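You operate a simulated robot arm through the tools that you are given. There is no shell and no other tool.

You run a simulated robot arm. Do the job below in one go: nothing can be reset, and whatever is moved stays where it is left.

Task
Wet the blue sponge pad and wipe the dust off both plates.
Fine: the pad goes back. What is to be rubbed or washed off counts as gone when no trace of it is left.

The check looks at the end state, three seconds after you hand in, the way a careful person would. Anything else that was tipped, shoved, dropped, spilled or broken makes it a failure.

Robot
A 7-joint arm with a three-finger gripper, fixed in place. Base frame: the origin is on the floor under the middle of its stand, x ahead of it, y to its left, z up; the work surface is at about z = 780. Units: mm, rad, N and s.
It reaches about 1342 mm from its shoulder. Its first joint turns from -2.897 to 2.897 rad. Payload 2.69 kg.
The TCP is the grasp point between the finger pads, 30 mm short of the fingertips. In the tool frame z runs along the fingers and y along their closing line. The gripper opens to 128 mm; its body begins 117 mm behind the TCP.
Orientation is that of the tool frame in the base frame, as a unit quaternion [w, x, y, z]. With the fingers straight down and closing along the base's y, the tool's x points along the base's -x, its y along +y and its z along -z.

Tools
- The arm moves only by the tool apply_moves. Its argument "plan" is text: rows parted by semicolons, each of 7 numbers parted by spaces: the shift along the base's x, y, z in cm, then the turn, a rotation vector about the base's x, y, z in degrees, then the finger opening in cm, from 0 to 12.8. In form: tx ty tz rx ry rz grip; .... A call has 1 to 20 rows; each row is the pose to reach, as a shift and turn from the pose commanded when the call began. A row lasts 0.2 s, in which the tool goes at most 50 mm and 0.15 rad; a call with a longer step from one row to the next is refused whole, and so is a gripper value outside its range. A pose out of reach is approached as far as the arm can. The call stops where the force on the tool passes 40 N (or 10 N more than at its start, if that is more) or the arm is blocked; 0.2 s more then pass. The fingers move at their own pace (about 127 mm/s each) and stop on an object; they squeeze with about 37 N. The grip force told is the motor's: it shows also when the fingers shut on nothing. Time passes only in rows, and 0.2 s behind the last, so rows that repeat a pose let the fingers close. It gives the time, the measured TCP pose, the force on the tool (base axes), the opening and the grip force at its end, in the units of the frame above (readings bear some noise), with the torque about the TCP (base axes, N m) and any sound that the robot's microphone picked up.
- Cameras (640 x 400 px; columns grow to the right, rows downward): "scene" is fixed at [220.5, 498.3, 1427.3]; the picture's right is [0.13, -0.99, 0.00], its down [-0.90, -0.12, -0.41] and it looks along [0.41, 0.06, -0.91] (base axes); focal length 214 px, centre (320, 200). "wrist" rides on the gripper at [58, 54, -131] in the tool frame; the picture's right is [-0.68, 0.74, 0.00], its down [-0.62, -0.57, -0.55] and it looks along [-0.40, -0.37, 0.84] (tool axes); focal length 234 px, centre (320, 200). There is no depth. A picture from a camera that has moved, and an enlarged one, comes with that camera's place and axes in the base frame and with its lens.
- capture(camera): a new picture of that camera. The clock stands still meanwhile.
- slide_trunk(by): moves the trunk up (or, below 0, down) by that many mm; the arm rides with it, the base frame stays. It gives what a move gives, with no picture.
- close_up(camera, box): a new picture of the part [left, top, right, bottom] of that camera's present view, enlarged. The clock stands still meanwhile.
- finish_job(): hands the job in; it is judged then, once.

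Places have to be worked out from the pictures, the camera data and where the tool is seen. Open the gripper and draw the arm clear of the work before you hand the job in, unless the task says otherwise.

The tools are called after "Emit:" as a command line: name --argument value ..., lists and objects as JSON in quotes. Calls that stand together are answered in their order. apply_moves: Moves the arm, as the interface text tells. Its arguments: {"type":"object","properties":{"plan":{"type":"string"}},"required":["plan"]} The other tools are called the same way: slide_trunk (by) moves the trunk up or down; capture (camera) takes a picture; close_up (camera, box) takes an enlarged picture of a part of a camera's view; finish_job () hands the job in.

At the start:

```text
time: 0.0
eef_pos: [453.8, 586.6, 1129.4]
orientation: [0.0, 0.0, 1.0, 0.001]
ft_force: [-0.1, -0.2, -0.9]
torque: [0.02, 0.01, 0.0]
finger_gap: 128.2
grasp_force: 0.1
trunk travel left (down, up): [-150.0, 200.0]
```

scene: 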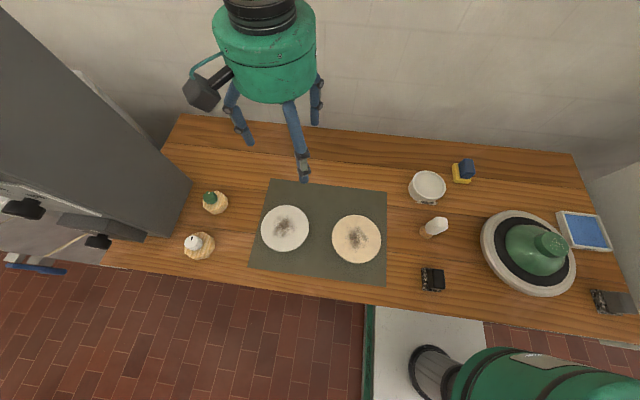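
wrist: 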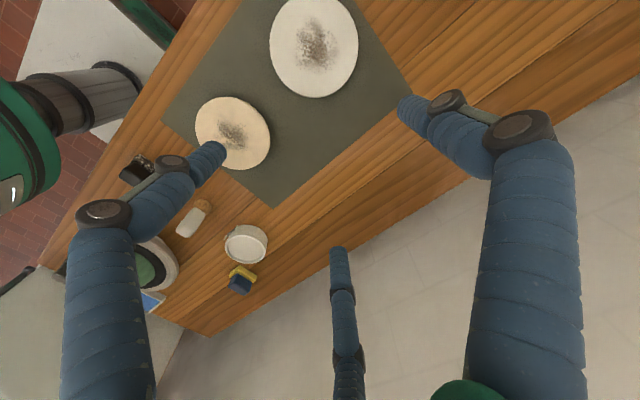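

I'll look at the scene more closely before moving: the plates, the bowl, the sponge items and the blue thing at right.

Emit:
close_up --camera "scene" --box '[380, 140, 520, 230]'

Emit:
close_up --camera "scene" --box '[240, 170, 400, 290]'

Emit:
close_up --camera "scene" --box '[460, 180, 640, 330]'

Emit:
close_up --camera "scene" --box '[160, 170, 260, 270]'

Emit:
close_up --camera "scene" --box '[400, 200, 480, 300]'

```text
4.44 times, centred on (450, 185) of scene
camera zoom: at [220.5, 498.3, 1427.3], right [0.13, -0.99, 0.0], down [-0.9, -0.12, -0.41], along [0.41, 0.06, -0.91], focal length 953 px, centre (-258, 267)
```

zoom: 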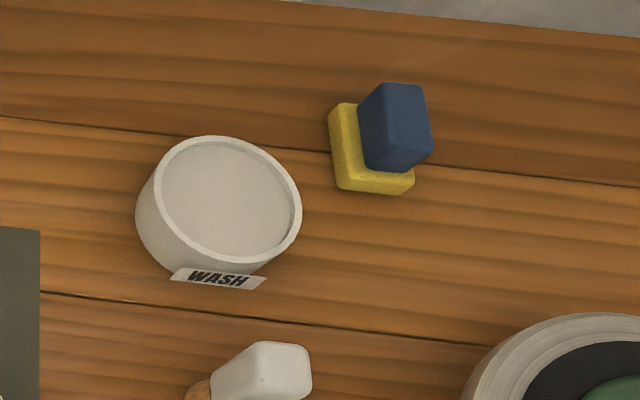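

```text
3.33 times, centred on (320, 230) of scene
camera zoom: at [220.5, 498.3, 1427.3], right [0.13, -0.99, 0.0], down [-0.9, -0.12, -0.41], along [0.41, 0.06, -0.91], focal length 715 px, centre (320, 100)
```

zoom: 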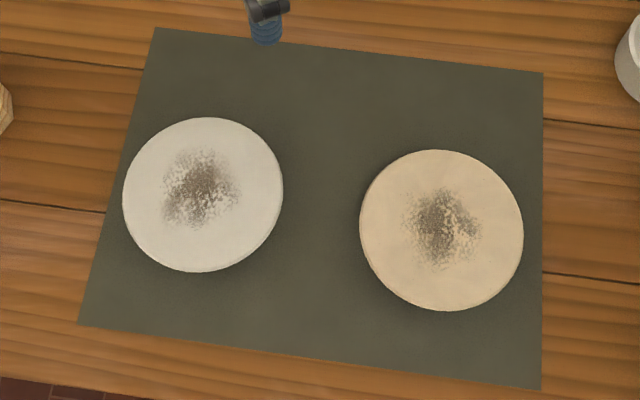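

```text
2.67 times, centred on (550, 255) of scene
camera zoom: at [220.5, 498.3, 1427.3], right [0.13, -0.99, 0.0], down [-0.9, -0.12, -0.41], along [0.41, 0.06, -0.91], focal length 572 px, centre (-293, 53)
```

zoom: 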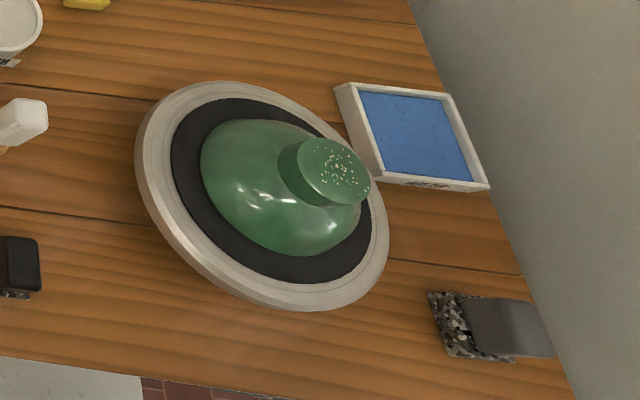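

```text
4.00 times, centred on (210, 220) of scene
camera zoom: at [220.5, 498.3, 1427.3], right [0.13, -0.99, 0.0], down [-0.9, -0.12, -0.41], along [0.41, 0.06, -0.91], focal length 858 px, centre (760, 120)
```

zoom: 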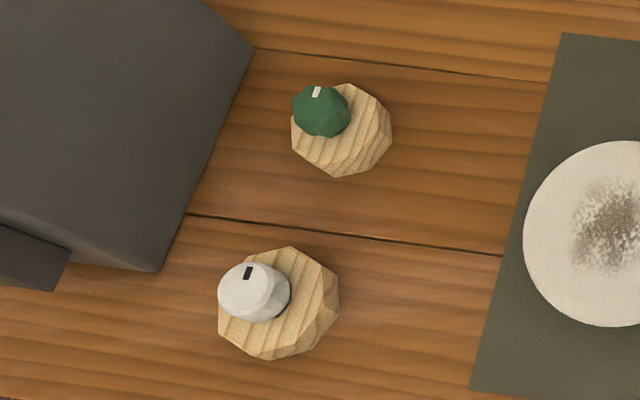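

```text
4.00 times, centred on (440, 250) of scene
camera zoom: at [220.5, 498.3, 1427.3], right [0.13, -0.99, 0.0], down [-0.9, -0.12, -0.41], along [0.41, 0.06, -0.91], focal length 858 px, centre (-160, 0)
```

zoom: 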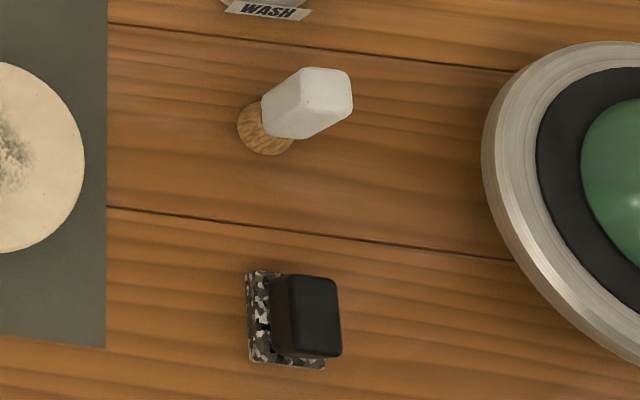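

The tray with a blue surface carries a label and the tools need identification; I zoom in tighter on those.

Emit:
close_up --camera "scene" --box '[545, 195, 625, 265]'

Emit:
close_up --camera "scene" --box '[440, 150, 490, 190]'

Emit:
close_up --camera "scene" --box '[580, 280, 640, 325]'

Emit:
close_up --camera "scene" --box '[400, 165, 460, 215]'

Emit:
close_up --camera "wrist" --box '[100, 130, 300, 320]'

Emit:
close_up --camera "scene" --box '[0, 170, 130, 290]'

```text
5.71 times, centred on (585, 230) of scene
camera zoom: at [220.5, 498.3, 1427.3], right [0.13, -0.99, 0.0], down [-0.9, -0.12, -0.41], along [0.41, 0.06, -0.91], focal length 1226 px, centre (-1194, 29)
```

zoom: 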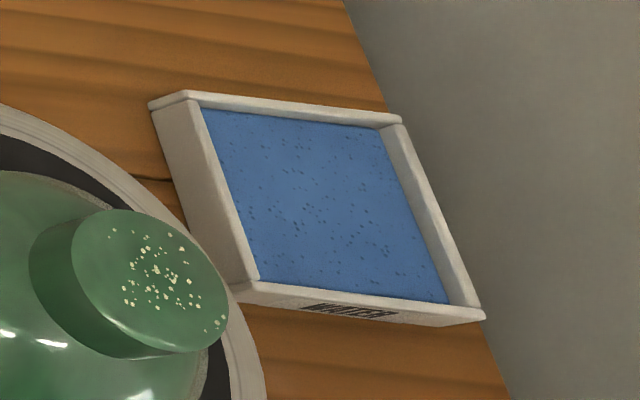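

```text
10.00 times, centred on (465, 170) of scene
camera zoom: at [220.5, 498.3, 1427.3], right [0.13, -0.99, 0.0], down [-0.9, -0.12, -0.41], along [0.41, 0.06, -0.91], focal length 2145 px, centre (-1130, 500)
```

zoom: 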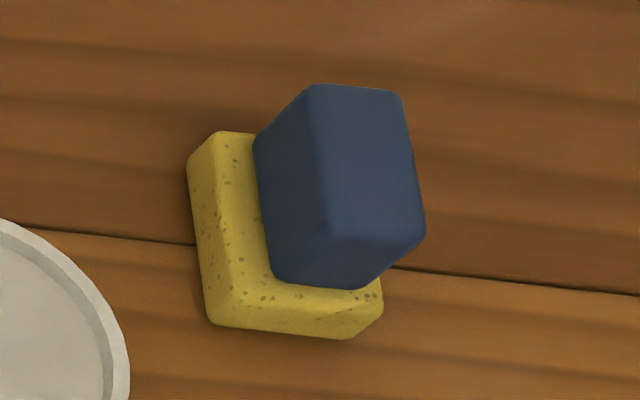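

```text
8.89 times, centred on (610, 302) of scene
camera zoom: at [220.5, 498.3, 1427.3], right [0.13, -0.99, 0.0], down [-0.9, -0.12, -0.41], along [0.41, 0.06, -0.91], focal length 1906 px, centre (-2258, -711)
```

zoom: 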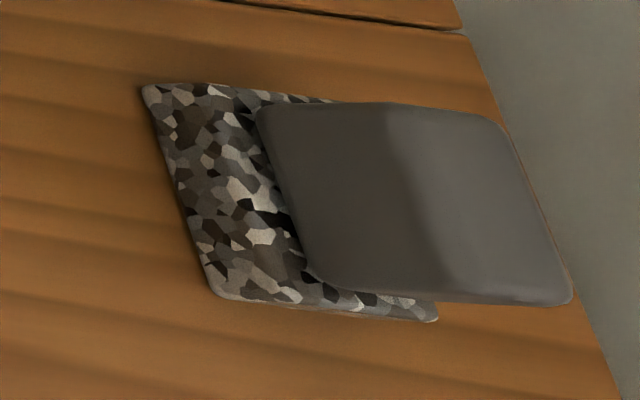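

```text
8.00 times, centred on (430, 190) of scene
camera zoom: at [220.5, 498.3, 1427.3], right [0.13, -0.99, 0.0], down [-0.9, -0.12, -0.41], along [0.41, 0.06, -0.91], focal length 1716 px, centre (-560, 280)
```

zoom: 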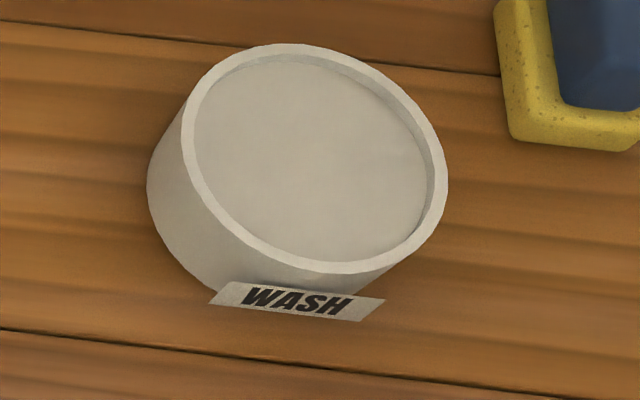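

```text
2.11 times, centred on (200, 225) of wrist
camera zoom: at [395.4, 640.0, 1258.4], right [0.68, 0.74, 0.0], down [0.62, -0.57, 0.55], along [0.4, -0.37, -0.84], focal length 493 px, centre (573, 147)
```

zoom: 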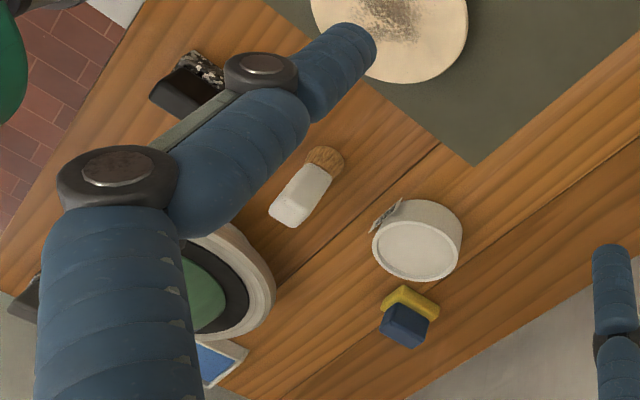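

```text
3.33 times, centred on (65, 230) of scene
camera zoom: at [220.5, 498.3, 1427.3], right [0.13, -0.99, 0.0], down [-0.9, -0.12, -0.41], along [0.41, 0.06, -0.91], focal length 715 px, centre (1170, 100)
```

zoom: 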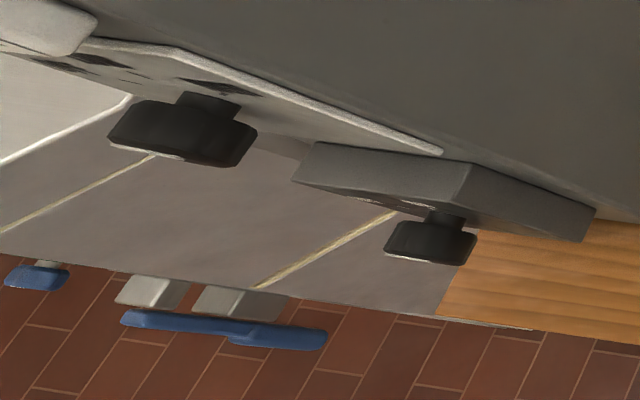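

The sponge tool is a yellow sponge with a blue handle, footprint about x 638–704, y 44–91, with the handle top near z≈837, centred around (671, 69). The tray at far right reads "WATER". I first test how the three fingers close in free air.

Emit:
apply_moves --plan "0 0 0 0 0 0 6; 0 0 0 0 0 0 4; 0 0 0 0 0 0 3; 0 0 0 0 0 0 3; 0 0 0 0 0 0 3"

Emit:
capture --camera "wrist"

Emit:
close_up --camera "scene" --box '[200, 60, 380, 200]'

```text
time: 1.2
eef_pos: [455.5, 586.2, 1131.1]
orientation: [-0.001, 0.0, 1.0, 0.0]
ft_force: [0.2, 0.1, -0.1]
torque: [0.01, 0.03, 0.01]
finger_gap: 29.9
grasp_force: 0.1
trunk travel left (down, up): [-150.0, 200.0]
```

```text
taken
camera wrist: at [395.5, 640.0, 1258.4], right [0.68, 0.74, 0.0], down [0.62, -0.57, 0.55], along [0.4, -0.37, -0.84], focal length 234 px, centre (320, 200)
```

wrist: 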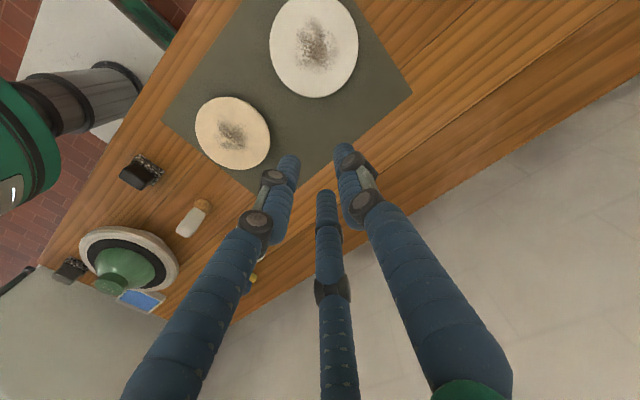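

```text
2.86 times, centred on (290, 130) of scene
camera zoom: at [220.5, 498.3, 1427.3], right [0.13, -0.99, 0.0], down [-0.9, -0.12, -0.41], along [0.41, 0.06, -0.91], focal length 613 px, centre (406, 400)
```

zoom: 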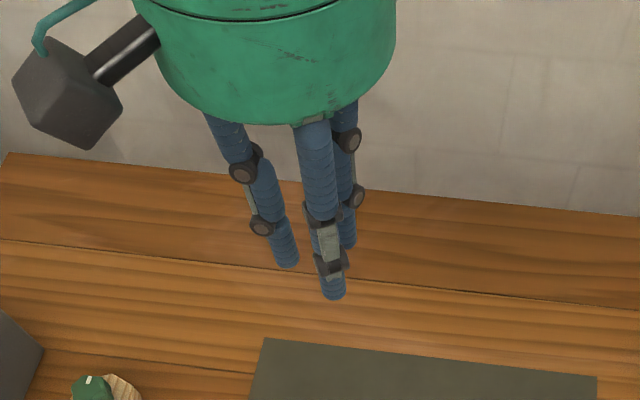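

The fingers close radially at 120° (one on tool +y, two on the −y side). I'll turn the tool −90° about z so one finger backs the handle's far short end and two pinch across its ~30 mm width; now moving above the sponge at z≈1030.

Emit:
apply_moves --plan "1.72 -3.98 -0.77 0 0 -6.92 8; 3.45 -7.95 -1.54 0 0 -13.85 8; 5.17 -11.93 -2.31 0 0 -20.77 8; 6.89 -15.91 -3.08 0 0 -27.69 8; 8.62 -19.88 -3.85 0 0 -34.62 8; 10.34 -23.86 -4.62 0 0 -41.54 8; 12.06 -27.84 -5.38 0 0 -48.46 8; 13.78 -31.82 -6.15 0 0 -55.38 8; 15.51 -35.79 -6.92 0 0 -62.31 8; 17.23 -39.77 -7.69 0 0 -69.23 8; 18.95 -43.75 -8.46 0 0 -76.15 8; 20.68 -47.72 -9.23 0 0 -83.08 8; 22.4 -51.7 -10 0 0 -90 8; 22.4 -51.7 -10 0 0 -90 8"

Emit:
capture --camera "wrist"

Emit:
capture --camera "scene"

```text
time: 4.2
eef_pos: [680.9, 67.4, 1030.4]
orientation: [0.0, 0.708, 0.706, 0.0]
ft_force: [0.2, -0.1, 1.1]
torque: [0.04, 0.02, -0.05]
finger_gap: 79.8
grasp_force: 0.1
trunk travel left (down, up): [-150.0, 200.0]
```

```text
taken
camera wrist: at [732.5, 126.2, 1158.8], right [0.74, -0.68, 0.0], down [-0.57, -0.62, 0.55], along [-0.37, -0.4, -0.84], focal length 234 px, centre (320, 200)
```

wrist: 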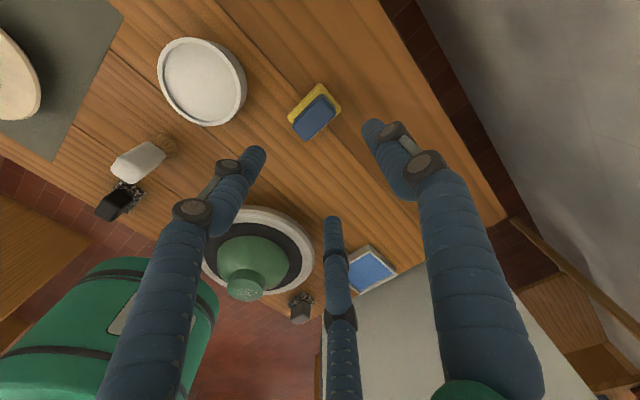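

```text
taken
```

scene: 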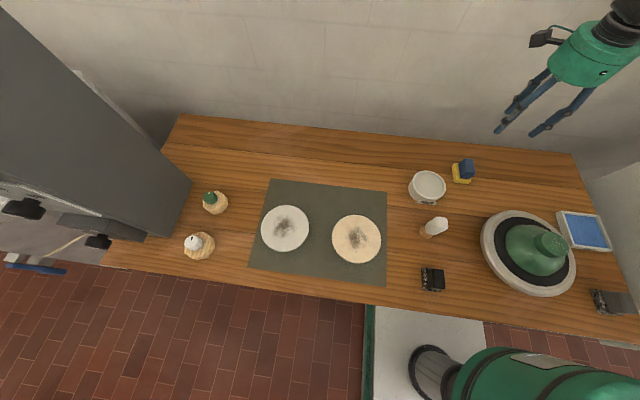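

I'm above the sponge now; I zoom the wrist view to refine its position and orientation, and look at the tray and water too.

Emit:
close_up --camera "wrist" --box '[270, 70, 360, 150]'

Emit:
close_up --camera "wrist" --box '[330, 230, 410, 300]'

Emit:
close_up --camera "wrist" --box '[180, 190, 340, 330]'

```text
5.00 times, centred on (315, 110) of wrist
camera zoom: at [732.5, 126.2, 1158.8], right [0.74, -0.68, 0.0], down [-0.57, -0.62, 0.55], along [-0.37, -0.4, -0.84], focal length 1171 px, centre (345, 650)
```

zoom: 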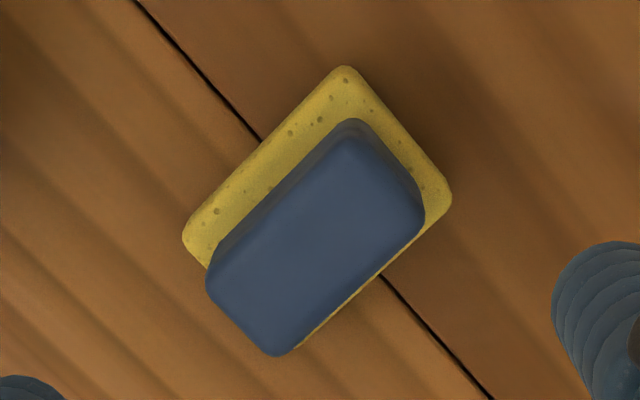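

```text
5.71 times, centred on (370, 265) of wrist
camera zoom: at [732.5, 126.2, 1158.8], right [0.74, -0.68, 0.0], down [-0.57, -0.62, 0.55], along [-0.37, -0.4, -0.84], focal length 1338 px, centre (34, -171)
```

zoom: 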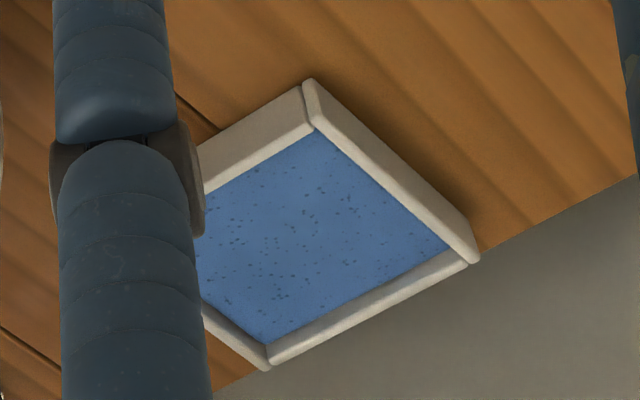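

```text
2.86 times, centred on (260, 260) of wrist
camera zoom: at [732.5, 126.2, 1158.8], right [0.74, -0.68, 0.0], down [-0.57, -0.62, 0.55], along [-0.37, -0.4, -0.84], focal length 669 px, centre (491, 29)
```

zoom: 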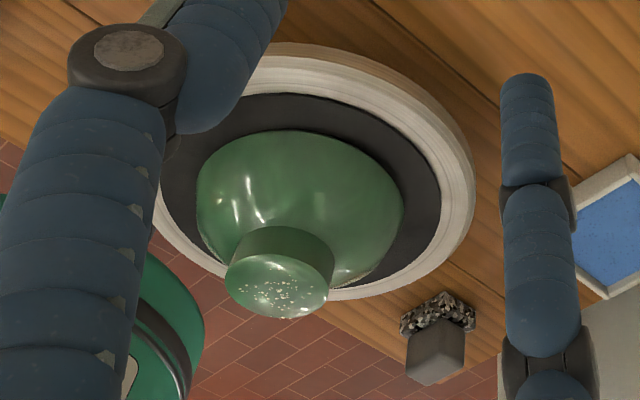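

The handle centre works out to about (672, 72) with edges aligned to x/y, top z≈837. I descend to TCP z≈905 with a small y correction and check alignment again.

Emit:
apply_moves --plan "0.05 0.2 -4.5 0 0 0 8; 0.1 0.4 -9 0 0 0 8; 0.1 0.4 -12.4 0 0 0 8; 0.1 0.4 -12.4 0 0 0 8"

Emit:
capture --camera "wrist"

Emit:
close_up --camera "scene" --box '[400, 80, 560, 200]'

```text
time: 5.2
eef_pos: [680.3, 72.5, 905.0]
orientation: [0.001, 0.707, 0.707, 0.001]
ft_force: [1.0, 0.2, -0.9]
torque: [-0.02, 0.04, -0.02]
finger_gap: 80.1
grasp_force: 0.1
trunk travel left (down, up): [-150.0, 200.0]
```

```text
taken
camera wrist: at [733.2, 130.9, 1033.9], right [0.74, -0.68, 0.0], down [-0.57, -0.62, 0.55], along [-0.37, -0.4, -0.84], focal length 234 px, centre (320, 200)
```

wrist: 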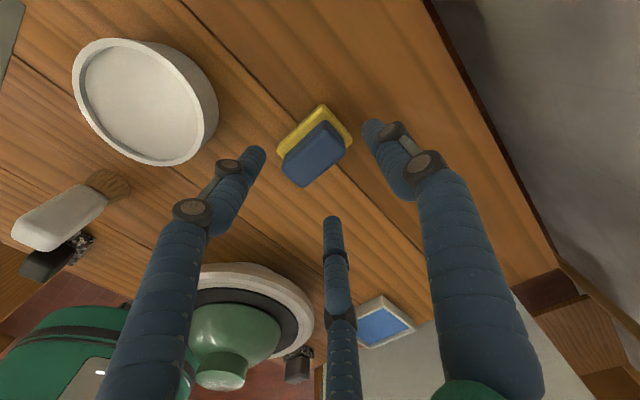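

```text
3.33 times, centred on (480, 140) of scene
camera zoom: at [220.5, 498.3, 1427.3], right [0.13, -0.99, 0.0], down [-0.9, -0.12, -0.41], along [0.41, 0.06, -0.91], focal length 715 px, centre (-213, 400)
```

zoom: 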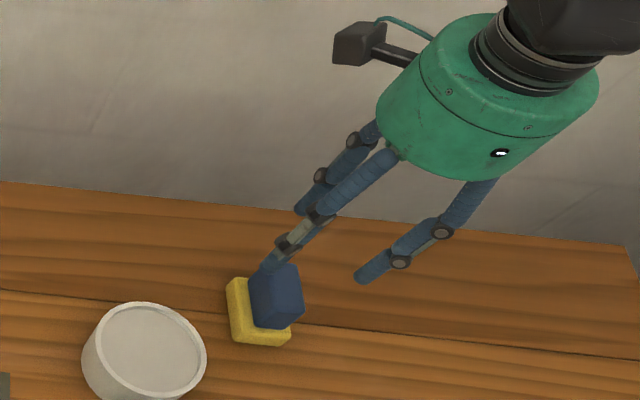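

Finger projections match a radial model (axis radius = gap/2+8). I zoom the wrist view to get the handle position relative to the tool exactly.

Emit:
close_up --camera "wrist" --box '[250, 90, 390, 200]'

```text
3.64 times, centred on (320, 145) of wrist
camera zoom: at [733.2, 130.9, 1033.9], right [0.74, -0.68, 0.0], down [-0.57, -0.62, 0.55], along [-0.37, -0.4, -0.84], focal length 852 px, centre (320, 400)
```

zoom: 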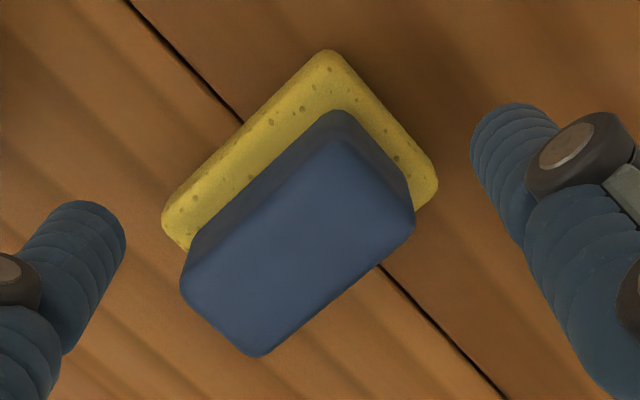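

Handle centre ≈(671, 72), and the TCP sits at ≈(679.5, 72.7), just the +8 mm x offset I want. I descend 70 mm to TCP z≈834 (tips ≈804, above the yellow pad's top) with fingers still open.

Emit:
apply_moves --plan "0 0 -3 0 0 0 8; 0 0 -5.5 0 0 0 8; 0 0 -7 0 0 0 8; 0 0 -7 0 0 0 8"

Emit:
capture --camera "wrist"

Emit:
close_up --camera "scene" --box '[420, 100, 540, 200]'

```text
time: 6.2
eef_pos: [681.7, 73.3, 836.2]
orientation: [0.0, 0.707, 0.707, 0.0]
ft_force: [0.0, 0.6, 0.2]
torque: [-0.01, 0.01, 0.01]
finger_gap: 80.1
grasp_force: 0.0
trunk travel left (down, up): [-150.0, 200.0]
```

```text
taken
camera wrist: at [733.2, 131.2, 965.0], right [0.74, -0.68, 0.0], down [-0.57, -0.62, 0.55], along [-0.37, -0.4, -0.84], focal length 234 px, centre (320, 200)
```

wrist: 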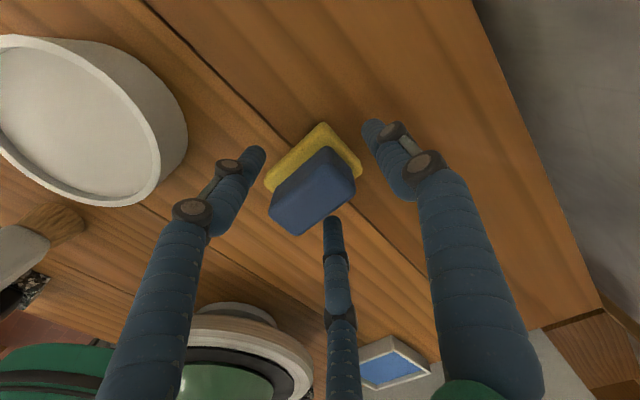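

```text
4.00 times, centred on (480, 150) of scene
camera zoom: at [220.5, 498.3, 1427.3], right [0.13, -0.99, 0.0], down [-0.9, -0.12, -0.41], along [0.41, 0.06, -0.91], focal length 858 px, centre (-320, 400)
```

zoom: 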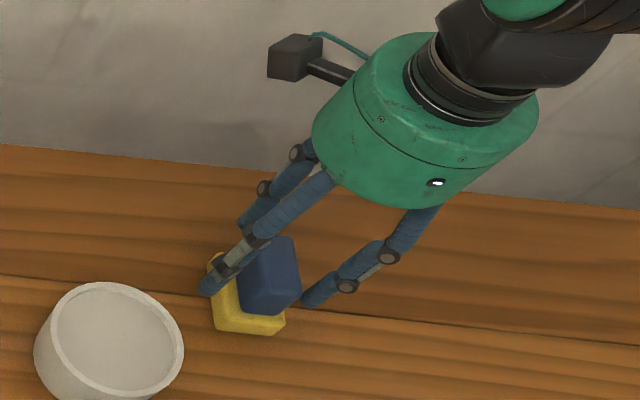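

I zoom into the current wrist view to check handle clearance from each fingertip before closing.

Emit:
close_up --camera "wrist" --box '[240, 100, 400, 250]'

Emit:
close_up --camera "scene" --box '[460, 140, 510, 185]'

```text
2.67 times, centred on (320, 175) of wrist
camera zoom: at [733.2, 131.2, 965.0], right [0.74, -0.68, 0.0], down [-0.57, -0.62, 0.55], along [-0.37, -0.4, -0.84], focal length 624 px, centre (320, 267)
```

zoom: 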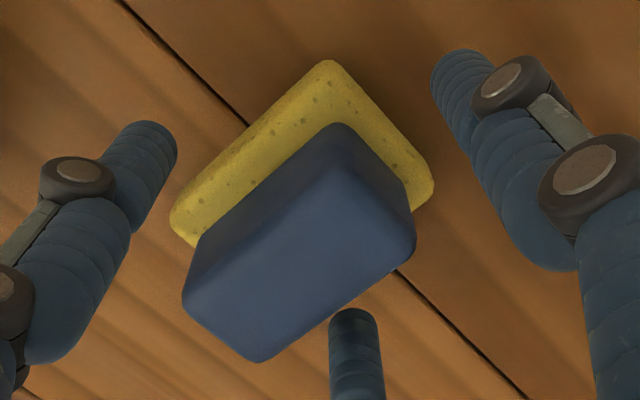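

```text
8.89 times, centred on (485, 162) of scene
camera zoom: at [220.5, 498.3, 1427.3], right [0.13, -0.99, 0.0], down [-0.9, -0.12, -0.41], along [0.41, 0.06, -0.91], focal length 1906 px, centre (-1147, 533)
```

zoom: 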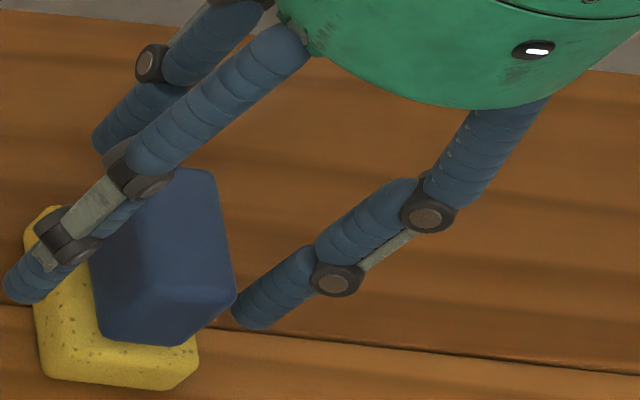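

All views agree: handle spans x≈645–698, y≈59–87, centred on the tool's y, with clearance on all three fingers. Now I close on the handle.

Emit:
apply_moves --plan "0.15 0 0 0 0 0 6; 0.15 0 0 0 0 0 4.5; 0.15 0 0 0 0 0 3.5; 0.15 0 0 0 0 0 2; 0.15 0 0 0 0 0 1; 0.15 0 0 0 0 0 1; 0.15 0 0 0 0 0 1"

Emit:
capture --camera "wrist"

Emit:
close_up --camera "scene" --box '[440, 130, 520, 195]'

```text
time: 7.8
eef_pos: [682.1, 73.4, 836.5]
orientation: [-0.001, 0.707, 0.707, 0.0]
ft_force: [-0.3, -0.3, 0.1]
torque: [0.0, -0.02, -0.02]
finger_gap: 37.4
grasp_force: 37.2
trunk travel left (down, up): [-150.0, 200.0]
```

```text
taken
camera wrist: at [734.5, 131.4, 964.8], right [0.74, -0.68, 0.0], down [-0.57, -0.62, 0.55], along [-0.37, -0.4, -0.84], focal length 234 px, centre (320, 200)
```

wrist: 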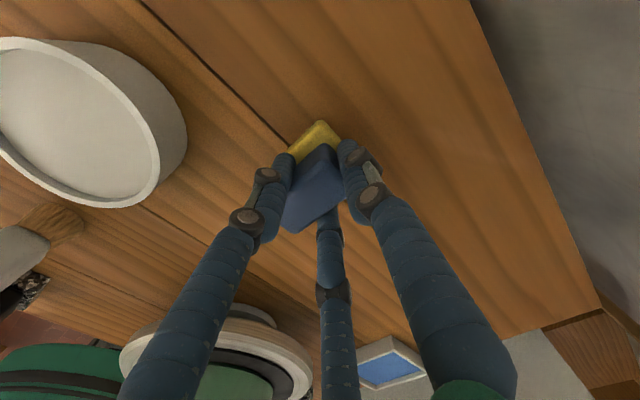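

```text
6.15 times, centred on (480, 162) of scene
camera zoom: at [220.5, 498.3, 1427.3], right [0.13, -0.99, 0.0], down [-0.9, -0.12, -0.41], along [0.41, 0.06, -0.91], focal length 1320 px, centre (-665, 431)
```

zoom: 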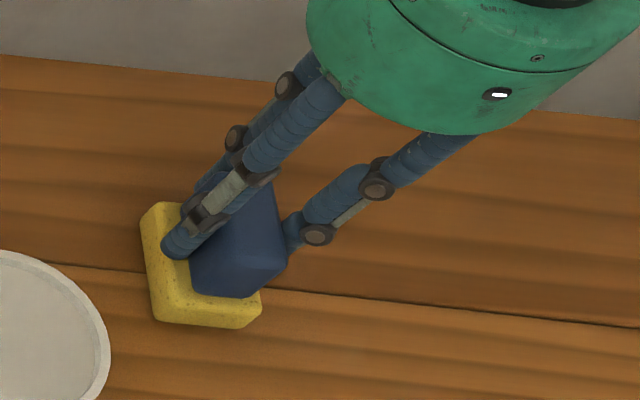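

The grip is firm (gap 37.4 mm, as predicted). I note this pose as the put-back pose G and lift straight up, checking that the sponge comes along.

Emit:
apply_moves --plan "0 0 1 0 0 0 1; 0 0 3 0 0 0 1; 0 0 6 0 0 0 1; 0 0 10 0 0 0 1; 0 0 14 0 0 0 1; 0 0 17 0 0 0 1; 0 0 17 0 0 0 1"

Emit:
capture --camera "wrist"

Emit:
capture --camera "scene"

```text
time: 9.4
eef_pos: [681.4, 72.3, 1006.4]
orientation: [0.0, 0.707, 0.707, 0.0]
ft_force: [-0.3, -0.5, 0.2]
torque: [-0.02, -0.08, 0.0]
finger_gap: 10.1
grasp_force: 0.1
trunk travel left (down, up): [-150.0, 200.0]
```

```text
taken
camera wrist: at [733.8, 131.3, 1135.3], right [0.74, -0.68, 0.0], down [-0.57, -0.62, 0.55], along [-0.37, -0.4, -0.84], focal length 234 px, centre (320, 200)
```

wrist: 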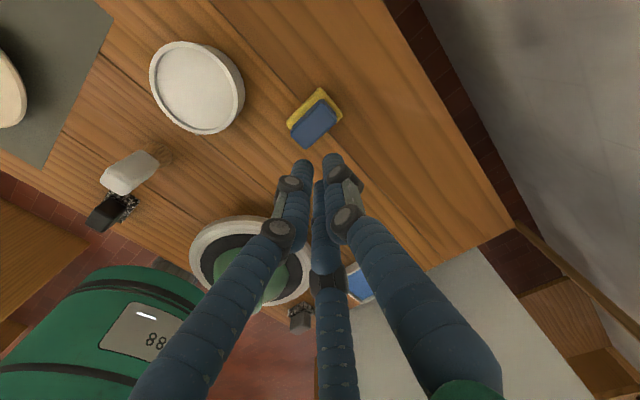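

```text
taken
```

scene: 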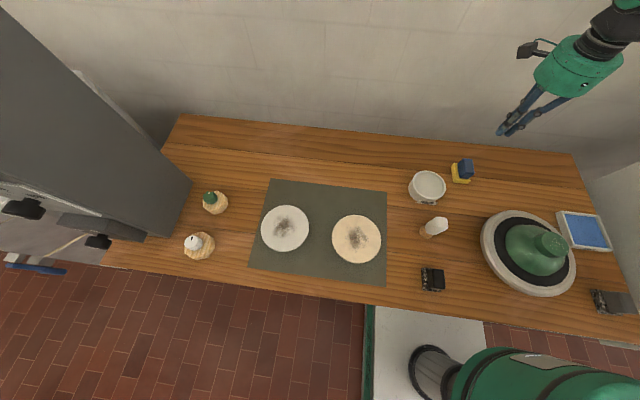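

The grip slipped off during the lift (gap now 10 mm), but the sponge appears to have stayed in place and upright. I look closely at it before retrying.

Emit:
close_up --camera "wrist" --box '[270, 70, 370, 160]'

Emit:
close_up --camera "scene" --box '[440, 150, 490, 190]'

Emit:
close_up --camera "scene" --box '[480, 70, 620, 150]'

```text
4.44 times, centred on (320, 115) of wrist
camera zoom: at [733.8, 131.3, 1135.3], right [0.74, -0.68, 0.0], down [-0.57, -0.62, 0.55], along [-0.37, -0.4, -0.84], focal length 1041 px, centre (320, 578)
```

zoom: 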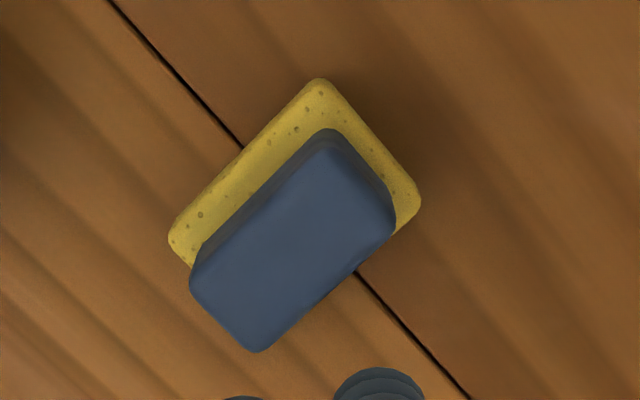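

```text
10.00 times, centred on (465, 170) of scene
camera zoom: at [220.5, 498.3, 1427.3], right [0.13, -0.99, 0.0], down [-0.9, -0.12, -0.41], along [0.41, 0.06, -0.91], focal length 2145 px, centre (-1130, 500)
```

zoom: 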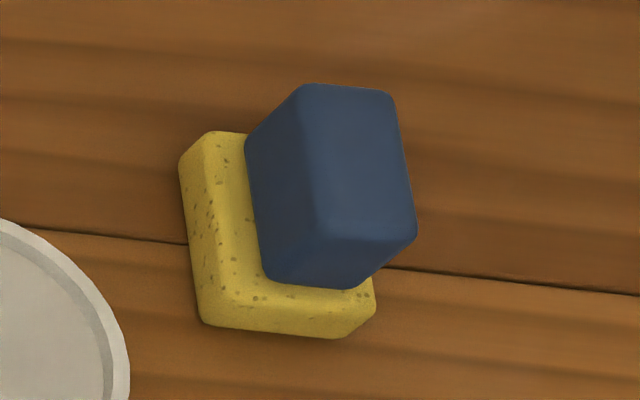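

```text
4.57 times, centred on (550, 110) of scene
camera zoom: at [220.5, 498.3, 1427.3], right [0.13, -0.99, 0.0], down [-0.9, -0.12, -0.41], along [0.41, 0.06, -0.91], focal length 980 px, centre (-731, 611)
```

zoom: 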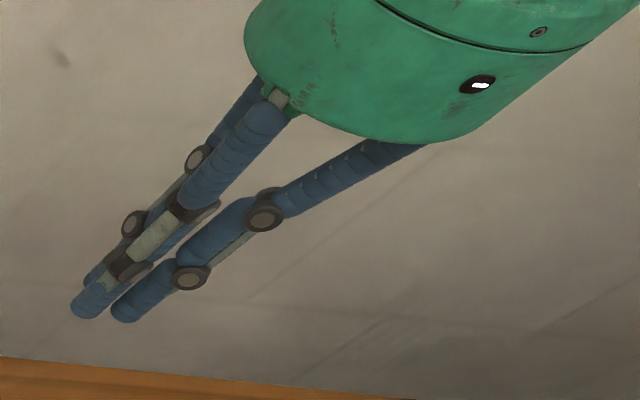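

The sponge only shifted ~2.5 mm in +y, still flat. Likely the end finger's push used up the friction (radial forces on parallel faces), so I'll regrip ~5 mm further +x and ~4 mm deeper so only the two side fingers pinch across the handle's middle.

Emit:
apply_moves --plan "0.2 0 -2 0 0 0 7; 0.5 0 -5 0 0 0 8; 0.5 0 -9 0 0 0 8; 0.5 0 -13 0 0 0 8; 0.5 0 -15.5 0 0 0 8; 0.5 0 -17 0 0 0 8; 0.5 0 -17.4 0 0 0 8; 0.5 0 -17.4 0 0 0 8"

Emit:
close_up --camera "wrist" --box '[240, 100, 400, 250]'

Emit:
close_up --camera "scene" --box '[440, 140, 520, 190]'

```text
time: 11.2
eef_pos: [686.7, 72.8, 830.4]
orientation: [0.001, 0.707, 0.708, 0.0]
ft_force: [0.7, -1.4, 0.5]
torque: [0.02, -0.01, 0.0]
finger_gap: 80.0
grasp_force: 0.0
trunk travel left (down, up): [-150.0, 200.0]
```

```text
2.67 times, centred on (320, 175) of wrist
camera zoom: at [739.4, 131.7, 960.7], right [0.74, -0.68, 0.0], down [-0.57, -0.62, 0.55], along [-0.37, -0.4, -0.84], focal length 624 px, centre (320, 267)
```

zoom: 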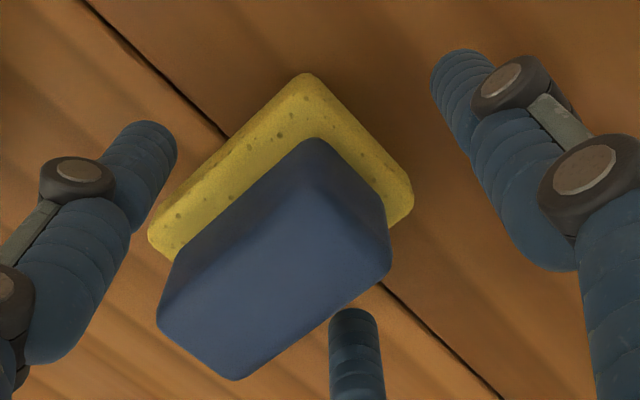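

```text
8.00 times, centred on (480, 165) of scene
camera zoom: at [220.5, 498.3, 1427.3], right [0.13, -0.99, 0.0], down [-0.9, -0.12, -0.41], along [0.41, 0.06, -0.91], focal length 1716 px, centre (-960, 480)
```

zoom: 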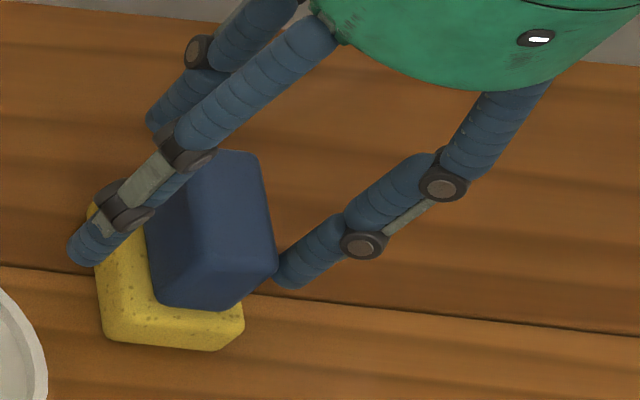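

Handle centre is now ≈(671, 75) and the side fingers will meet at x≈672, mid-handle. I close to a target of 3.3 cm so the end finger stays off.

Emit:
apply_moves --plan "0 0 0 0 0 0 6; 0 0 0 0 0 0 4.5; 0 0 0 0 0 0 3.3; 0 0 0 0 0 0 3.3; 0 0 0 0 0 0 3.3; 0 0 0 0 0 0 3.3"

Emit:
close_up --camera "wrist" --box '[240, 100, 400, 250]'

```text
time: 12.6
eef_pos: [688.0, 73.5, 832.0]
orientation: [0.001, 0.707, 0.707, 0.0]
ft_force: [-0.4, -0.7, 0.1]
torque: [0.01, -0.01, 0.01]
finger_gap: 38.5
grasp_force: 3.4
trunk travel left (down, up): [-150.0, 200.0]
```

```text
2.67 times, centred on (320, 175) of wrist
camera zoom: at [739.4, 131.6, 960.8], right [0.74, -0.68, 0.0], down [-0.57, -0.62, 0.55], along [-0.37, -0.4, -0.84], focal length 624 px, centre (320, 267)
```

zoom: 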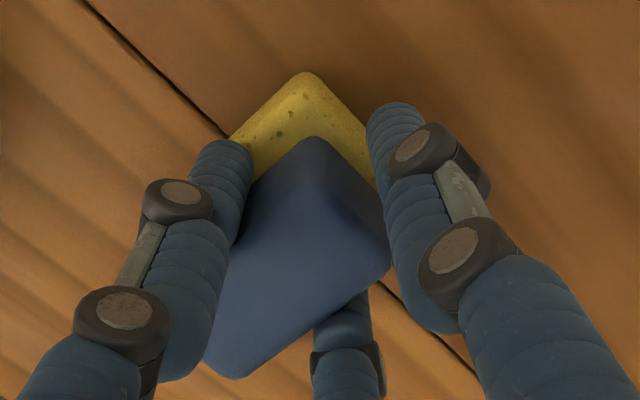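

The fingers are coupled (all at gap 38.5, end finger clear). I now tighten fully and lift only 6 mm slowly to see whether it holds.

Emit:
apply_moves --plan "0 0 0 0 0 0 1; 0 0 0 0 0 0 0.5; 0 0 0 0 0 0 0.5; 0 0 0.1 0 0 0 0.5; 0 0 0.2 0 0 0 0.5; 0 0 0.3 0 0 0 0.5; 0 0 0.4 0 0 0 0.5; 0 0 0.5 0 0 0 0.5; 0 0 0.6 0 0 0 0.5"

Emit:
close_up --camera "wrist" --box '[240, 100, 400, 250]'

Emit:
close_up --camera "scene" --box '[440, 140, 520, 190]'

```text
time: 14.6
eef_pos: [686.0, 73.1, 838.0]
orientation: [0.0, 0.707, 0.707, 0.0]
ft_force: [0.0, 0.3, -0.8]
torque: [0.03, -0.04, -0.01]
finger_gap: 37.0
grasp_force: 24.4
trunk travel left (down, up): [-150.0, 200.0]
```

```text
2.67 times, centred on (320, 175) of wrist
camera zoom: at [739.1, 131.8, 966.2], right [0.74, -0.68, 0.0], down [-0.57, -0.62, 0.55], along [-0.37, -0.4, -0.84], focal length 624 px, centre (320, 267)
```

zoom: 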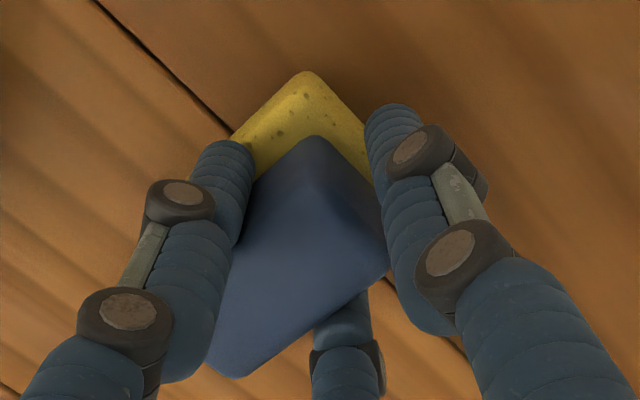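

```text
8.00 times, centred on (480, 165) of scene
camera zoom: at [220.5, 498.3, 1427.3], right [0.13, -0.99, 0.0], down [-0.9, -0.12, -0.41], along [0.41, 0.06, -0.91], focal length 1716 px, centre (-960, 480)
```

zoom: 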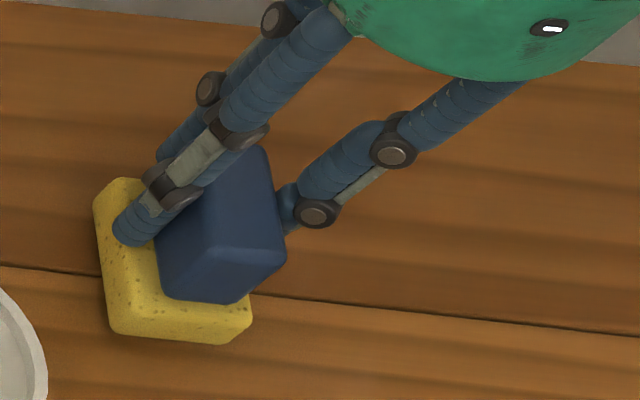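

It is holding: the sponge rose with the tool and hasn't shifted in the fingers. I keep lifting slowly while holding the squeeze.

Emit:
apply_moves --plan "0 0 0 0 0 0 0.5; 0 0 0.3 0 0 0 0.5; 0 0 0.6 0 0 0 0.5; 0 0 1 0 0 0 0.5; 0 0 1.5 0 0 0 0.5; 0 0 2 0 0 0 0.5; 0 0 2.5 0 0 0 0.5; 0 0 3 0 0 0 0.5; 0 0 3 0 0 0 0.5"

Emit:
close_up --camera "wrist" --box '[240, 100, 400, 250]'

Emit:
close_up --camera "scene" --box '[440, 140, 520, 190]'

```text
time: 16.6
eef_pos: [686.0, 72.2, 867.2]
orientation: [0.0, 0.707, 0.707, 0.001]
ft_force: [0.1, 0.3, 0.2]
torque: [0.03, -0.02, 0.03]
finger_gap: 37.2
grasp_force: 24.6
trunk travel left (down, up): [-150.0, 200.0]
```

```text
2.67 times, centred on (320, 175) of wrist
camera zoom: at [739.1, 131.3, 996.4], right [0.74, -0.68, 0.0], down [-0.57, -0.62, 0.55], along [-0.37, -0.4, -0.84], focal length 624 px, centre (320, 267)
```

zoom: 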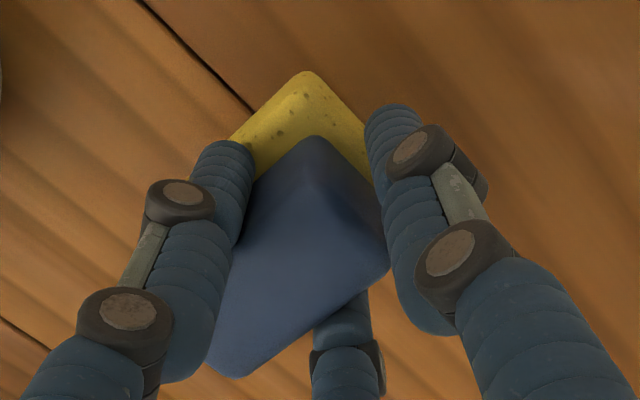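

```text
8.00 times, centred on (480, 165) of scene
camera zoom: at [220.5, 498.3, 1427.3], right [0.13, -0.99, 0.0], down [-0.9, -0.12, -0.41], along [0.41, 0.06, -0.91], focal length 1716 px, centre (-960, 480)
```

zoom: 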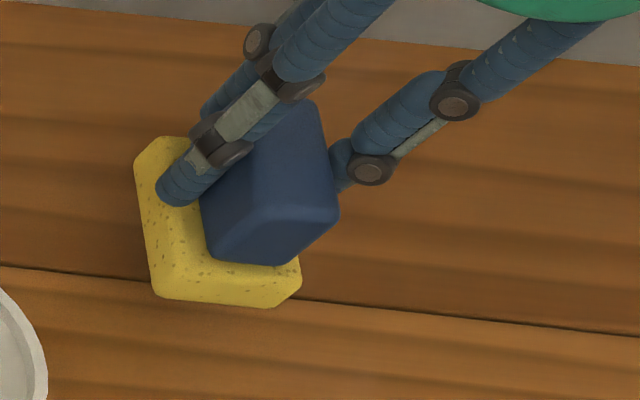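

Solid hold with pad 36 mm above the table. Pad bottom sits at 780 when the tool is at its grip height, so I can track pad height. Now I lift further and carry it to above the WATER tray (~(512, −270)), staying well behind the dome.

Emit:
apply_moves --plan "0 0 3 0 0 0 0.5; 0 0 6.5 0 0 0 0.5; 0 0 10 0 0 0 0.5; -1.45 -3.14 11 0 0 0 0.5; -2.9 -6.27 11 0 0 0 0.5; -4.35 -9.41 11 0 0 0 0.5; -5.8 -12.55 11 0 0 0 0.5; -7.25 -15.68 11 0 0 0 0.5; -8.7 -18.82 11 0 0 0 0.5; -10.15 -21.95 11 0 0 0 0.5; -11.6 -25.09 11 0 0 0 0.5; -13.05 -28.23 11 0 0 0 0.5; -14.5 -31.36 11 0 0 0 0.5; -15.9 -34.5 11 0 0 0 0.5; -15.9 -34.5 11 0 0 0 0.5"

Emit:
capture --camera "wrist"

Emit:
capture --camera "scene"

```text
time: 19.8
eef_pos: [525.7, -274.0, 979.5]
orientation: [0.0, 0.707, 0.707, 0.0]
ft_force: [-0.1, -0.8, -0.7]
torque: [0.03, -0.04, -0.02]
finger_gap: 37.2
grasp_force: 23.9
trunk travel left (down, up): [-150.0, 200.0]
```

```text
taken
camera wrist: at [579.5, -215.1, 1106.6], right [0.74, -0.68, 0.0], down [-0.57, -0.62, 0.55], along [-0.37, -0.4, -0.84], focal length 234 px, centre (320, 200)
```

wrist: 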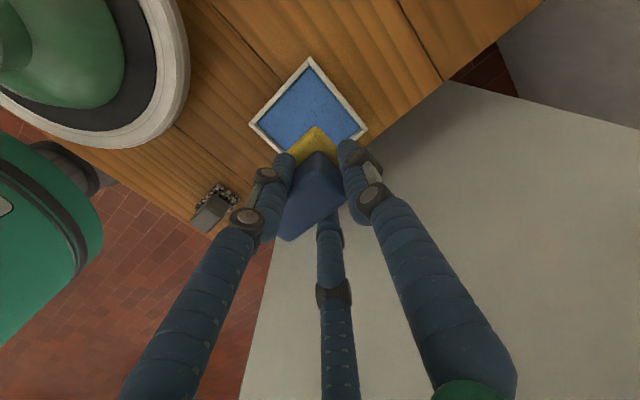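

```text
taken
```

scene: 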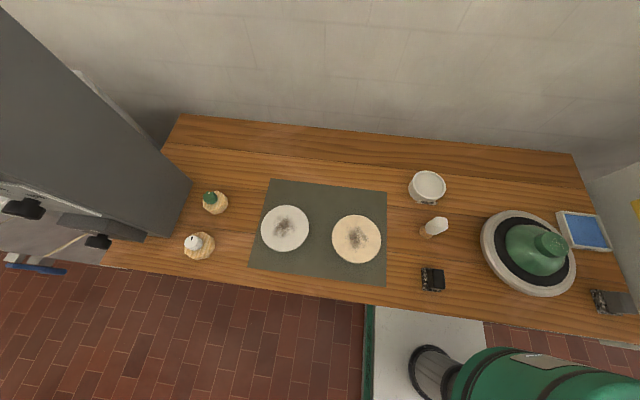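

The pad is now near the tray; I zoom in on the wrist view to measure the tray corners accurately.

Emit:
close_up --camera "wrist" --box '[230, 40, 390, 170]'

```text
3.08 times, centred on (310, 105) of wrist
camera zoom: at [579.5, -215.1, 1106.6], right [0.74, -0.68, 0.0], down [-0.57, -0.62, 0.55], along [-0.37, -0.4, -0.84], focal length 720 px, centre (351, 492)
```

zoom: 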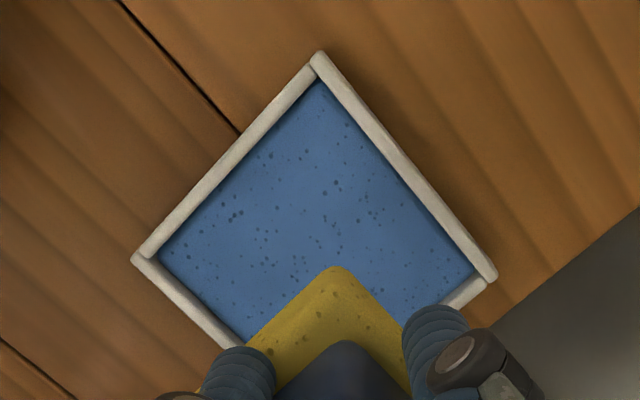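

Tray interior ≈ x 462–559, y −316…−219 (97 mm square); the pad centre is ≈(511.5, −271.5), so I nudge +4 mm in y and descend to just above rim level.

Emit:
apply_moves --plan "-0.1 0.4 -2 0 0 0 0.5; -0.1 0.4 -5 0 0 0 0.5; -0.1 0.4 -8 0 0 0 0.5; -0.1 0.4 -10.5 0 0 0 0.5; -0.1 0.4 -12 0 0 0 0.5; -0.1 0.4 -12 0 0 0 0.5"

Emit:
capture --camera "wrist"

Emit:
close_up --camera "scene" --box '[540, 180, 640, 270]'

```text
time: 21.2
eef_pos: [526.7, -268.0, 858.5]
orientation: [0.001, 0.707, 0.707, 0.0]
ft_force: [-0.8, 0.4, -0.4]
torque: [-0.02, -0.01, 0.01]
finger_gap: 37.6
grasp_force: 24.1
trunk travel left (down, up): [-150.0, 200.0]
```

```text
taken
camera wrist: at [579.4, -209.3, 986.3], right [0.74, -0.68, 0.0], down [-0.57, -0.62, 0.55], along [-0.37, -0.4, -0.84], focal length 234 px, centre (320, 200)
```

wrist: 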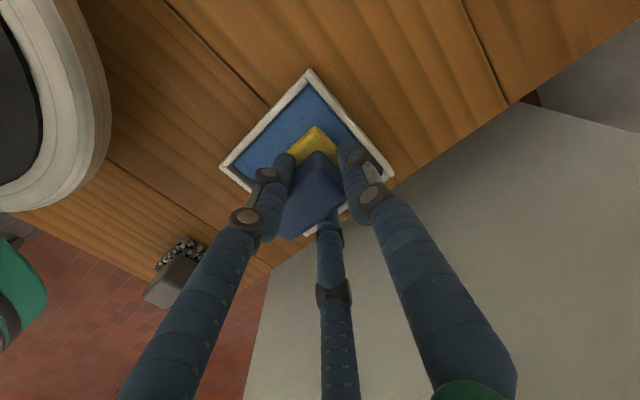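

```text
4.44 times, centred on (590, 225) of scene
camera zoom: at [220.5, 498.3, 1427.3], right [0.13, -0.99, 0.0], down [-0.9, -0.12, -0.41], along [0.41, 0.06, -0.91], focal length 953 px, centre (-880, 89)
```

zoom: 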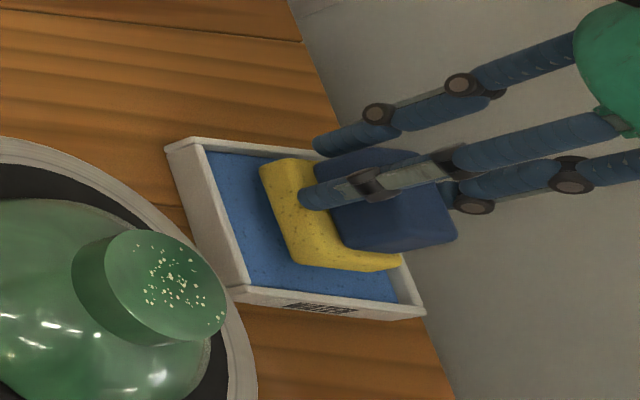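

The pad hovers centred over the blue wet surface. I lower it in small steps, watching for contact force.

Emit:
apply_moves --plan "0 0 -0.3 0 0 0 0.5; 0 0 -0.6 0 0 0 0.5; 0 0 -0.8 0 0 0 0.5; 0 0 -1.0 0 0 0 0.5; 0 0 -1.0 0 0 0 0.5"

```text
time: 22.4
eef_pos: [527.1, -267.3, 848.3]
orientation: [0.0, 0.707, 0.707, 0.001]
ft_force: [-0.7, 0.4, 6.1]
torque: [0.02, 0.15, 0.03]
finger_gap: 37.3
grasp_force: 24.3
trunk travel left (down, up): [-150.0, 200.0]
```

Contact at pad bottom ≈796–797 with ~6 N. I press 1 mm more and dwell so the pad soaks up water.

Emit:
apply_moves --plan "0 0 -0.1 0 0 0 0.5; 0 0 -0.1 0 0 0 0.5; 0 0 -0.1 0 0 0 0.5; 0 0 -0.1 0 0 0 0.5; 0 0 -0.1 0 0 0 0.5; 0 0 -0.1 0 0 0 0.5; 0 0 -0.1 0 0 0 0.5; 0 0 -0.1 0 0 0 0.5"

Emit:
close_up --camera "scene" --box '[540, 180, 640, 270]'

Emit:
close_up --camera "wrist" --box '[210, 50, 410, 250]'

```text
time: 24.2
eef_pos: [527.2, -268.8, 848.1]
orientation: [0.001, 0.707, 0.707, 0.0]
ft_force: [2.7, -0.3, 29.2]
torque: [-0.02, 0.32, 0.0]
finger_gap: 37.3
grasp_force: 24.2
trunk travel left (down, up): [-150.0, 200.0]
```

```text
4.44 times, centred on (590, 225) of scene
camera zoom: at [220.5, 498.3, 1427.3], right [0.13, -0.99, 0.0], down [-0.9, -0.12, -0.41], along [0.41, 0.06, -0.91], focal length 953 px, centre (-880, 89)
```

zoom: 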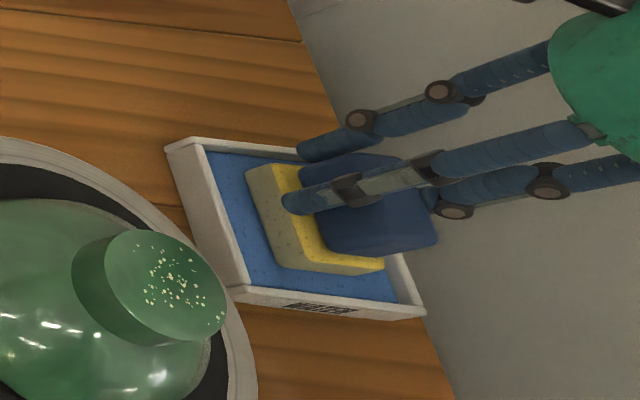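

```text
2.00 times, centred on (310, 150) of wrist
camera zoom: at [579.2, -209.9, 976.2], right [0.74, -0.68, 0.0], down [-0.57, -0.62, 0.55], along [-0.37, -0.4, -0.84], focal length 468 px, centre (340, 300)
```

zoom: 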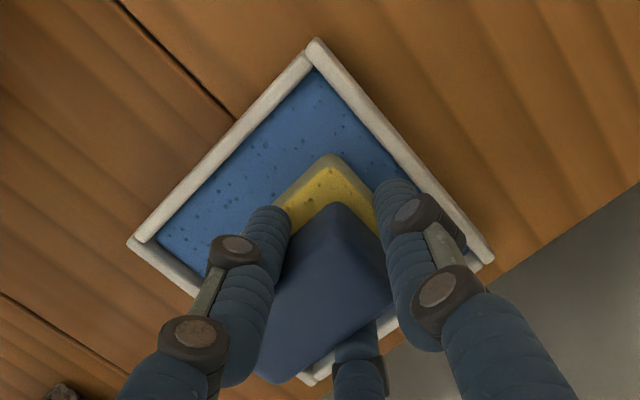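

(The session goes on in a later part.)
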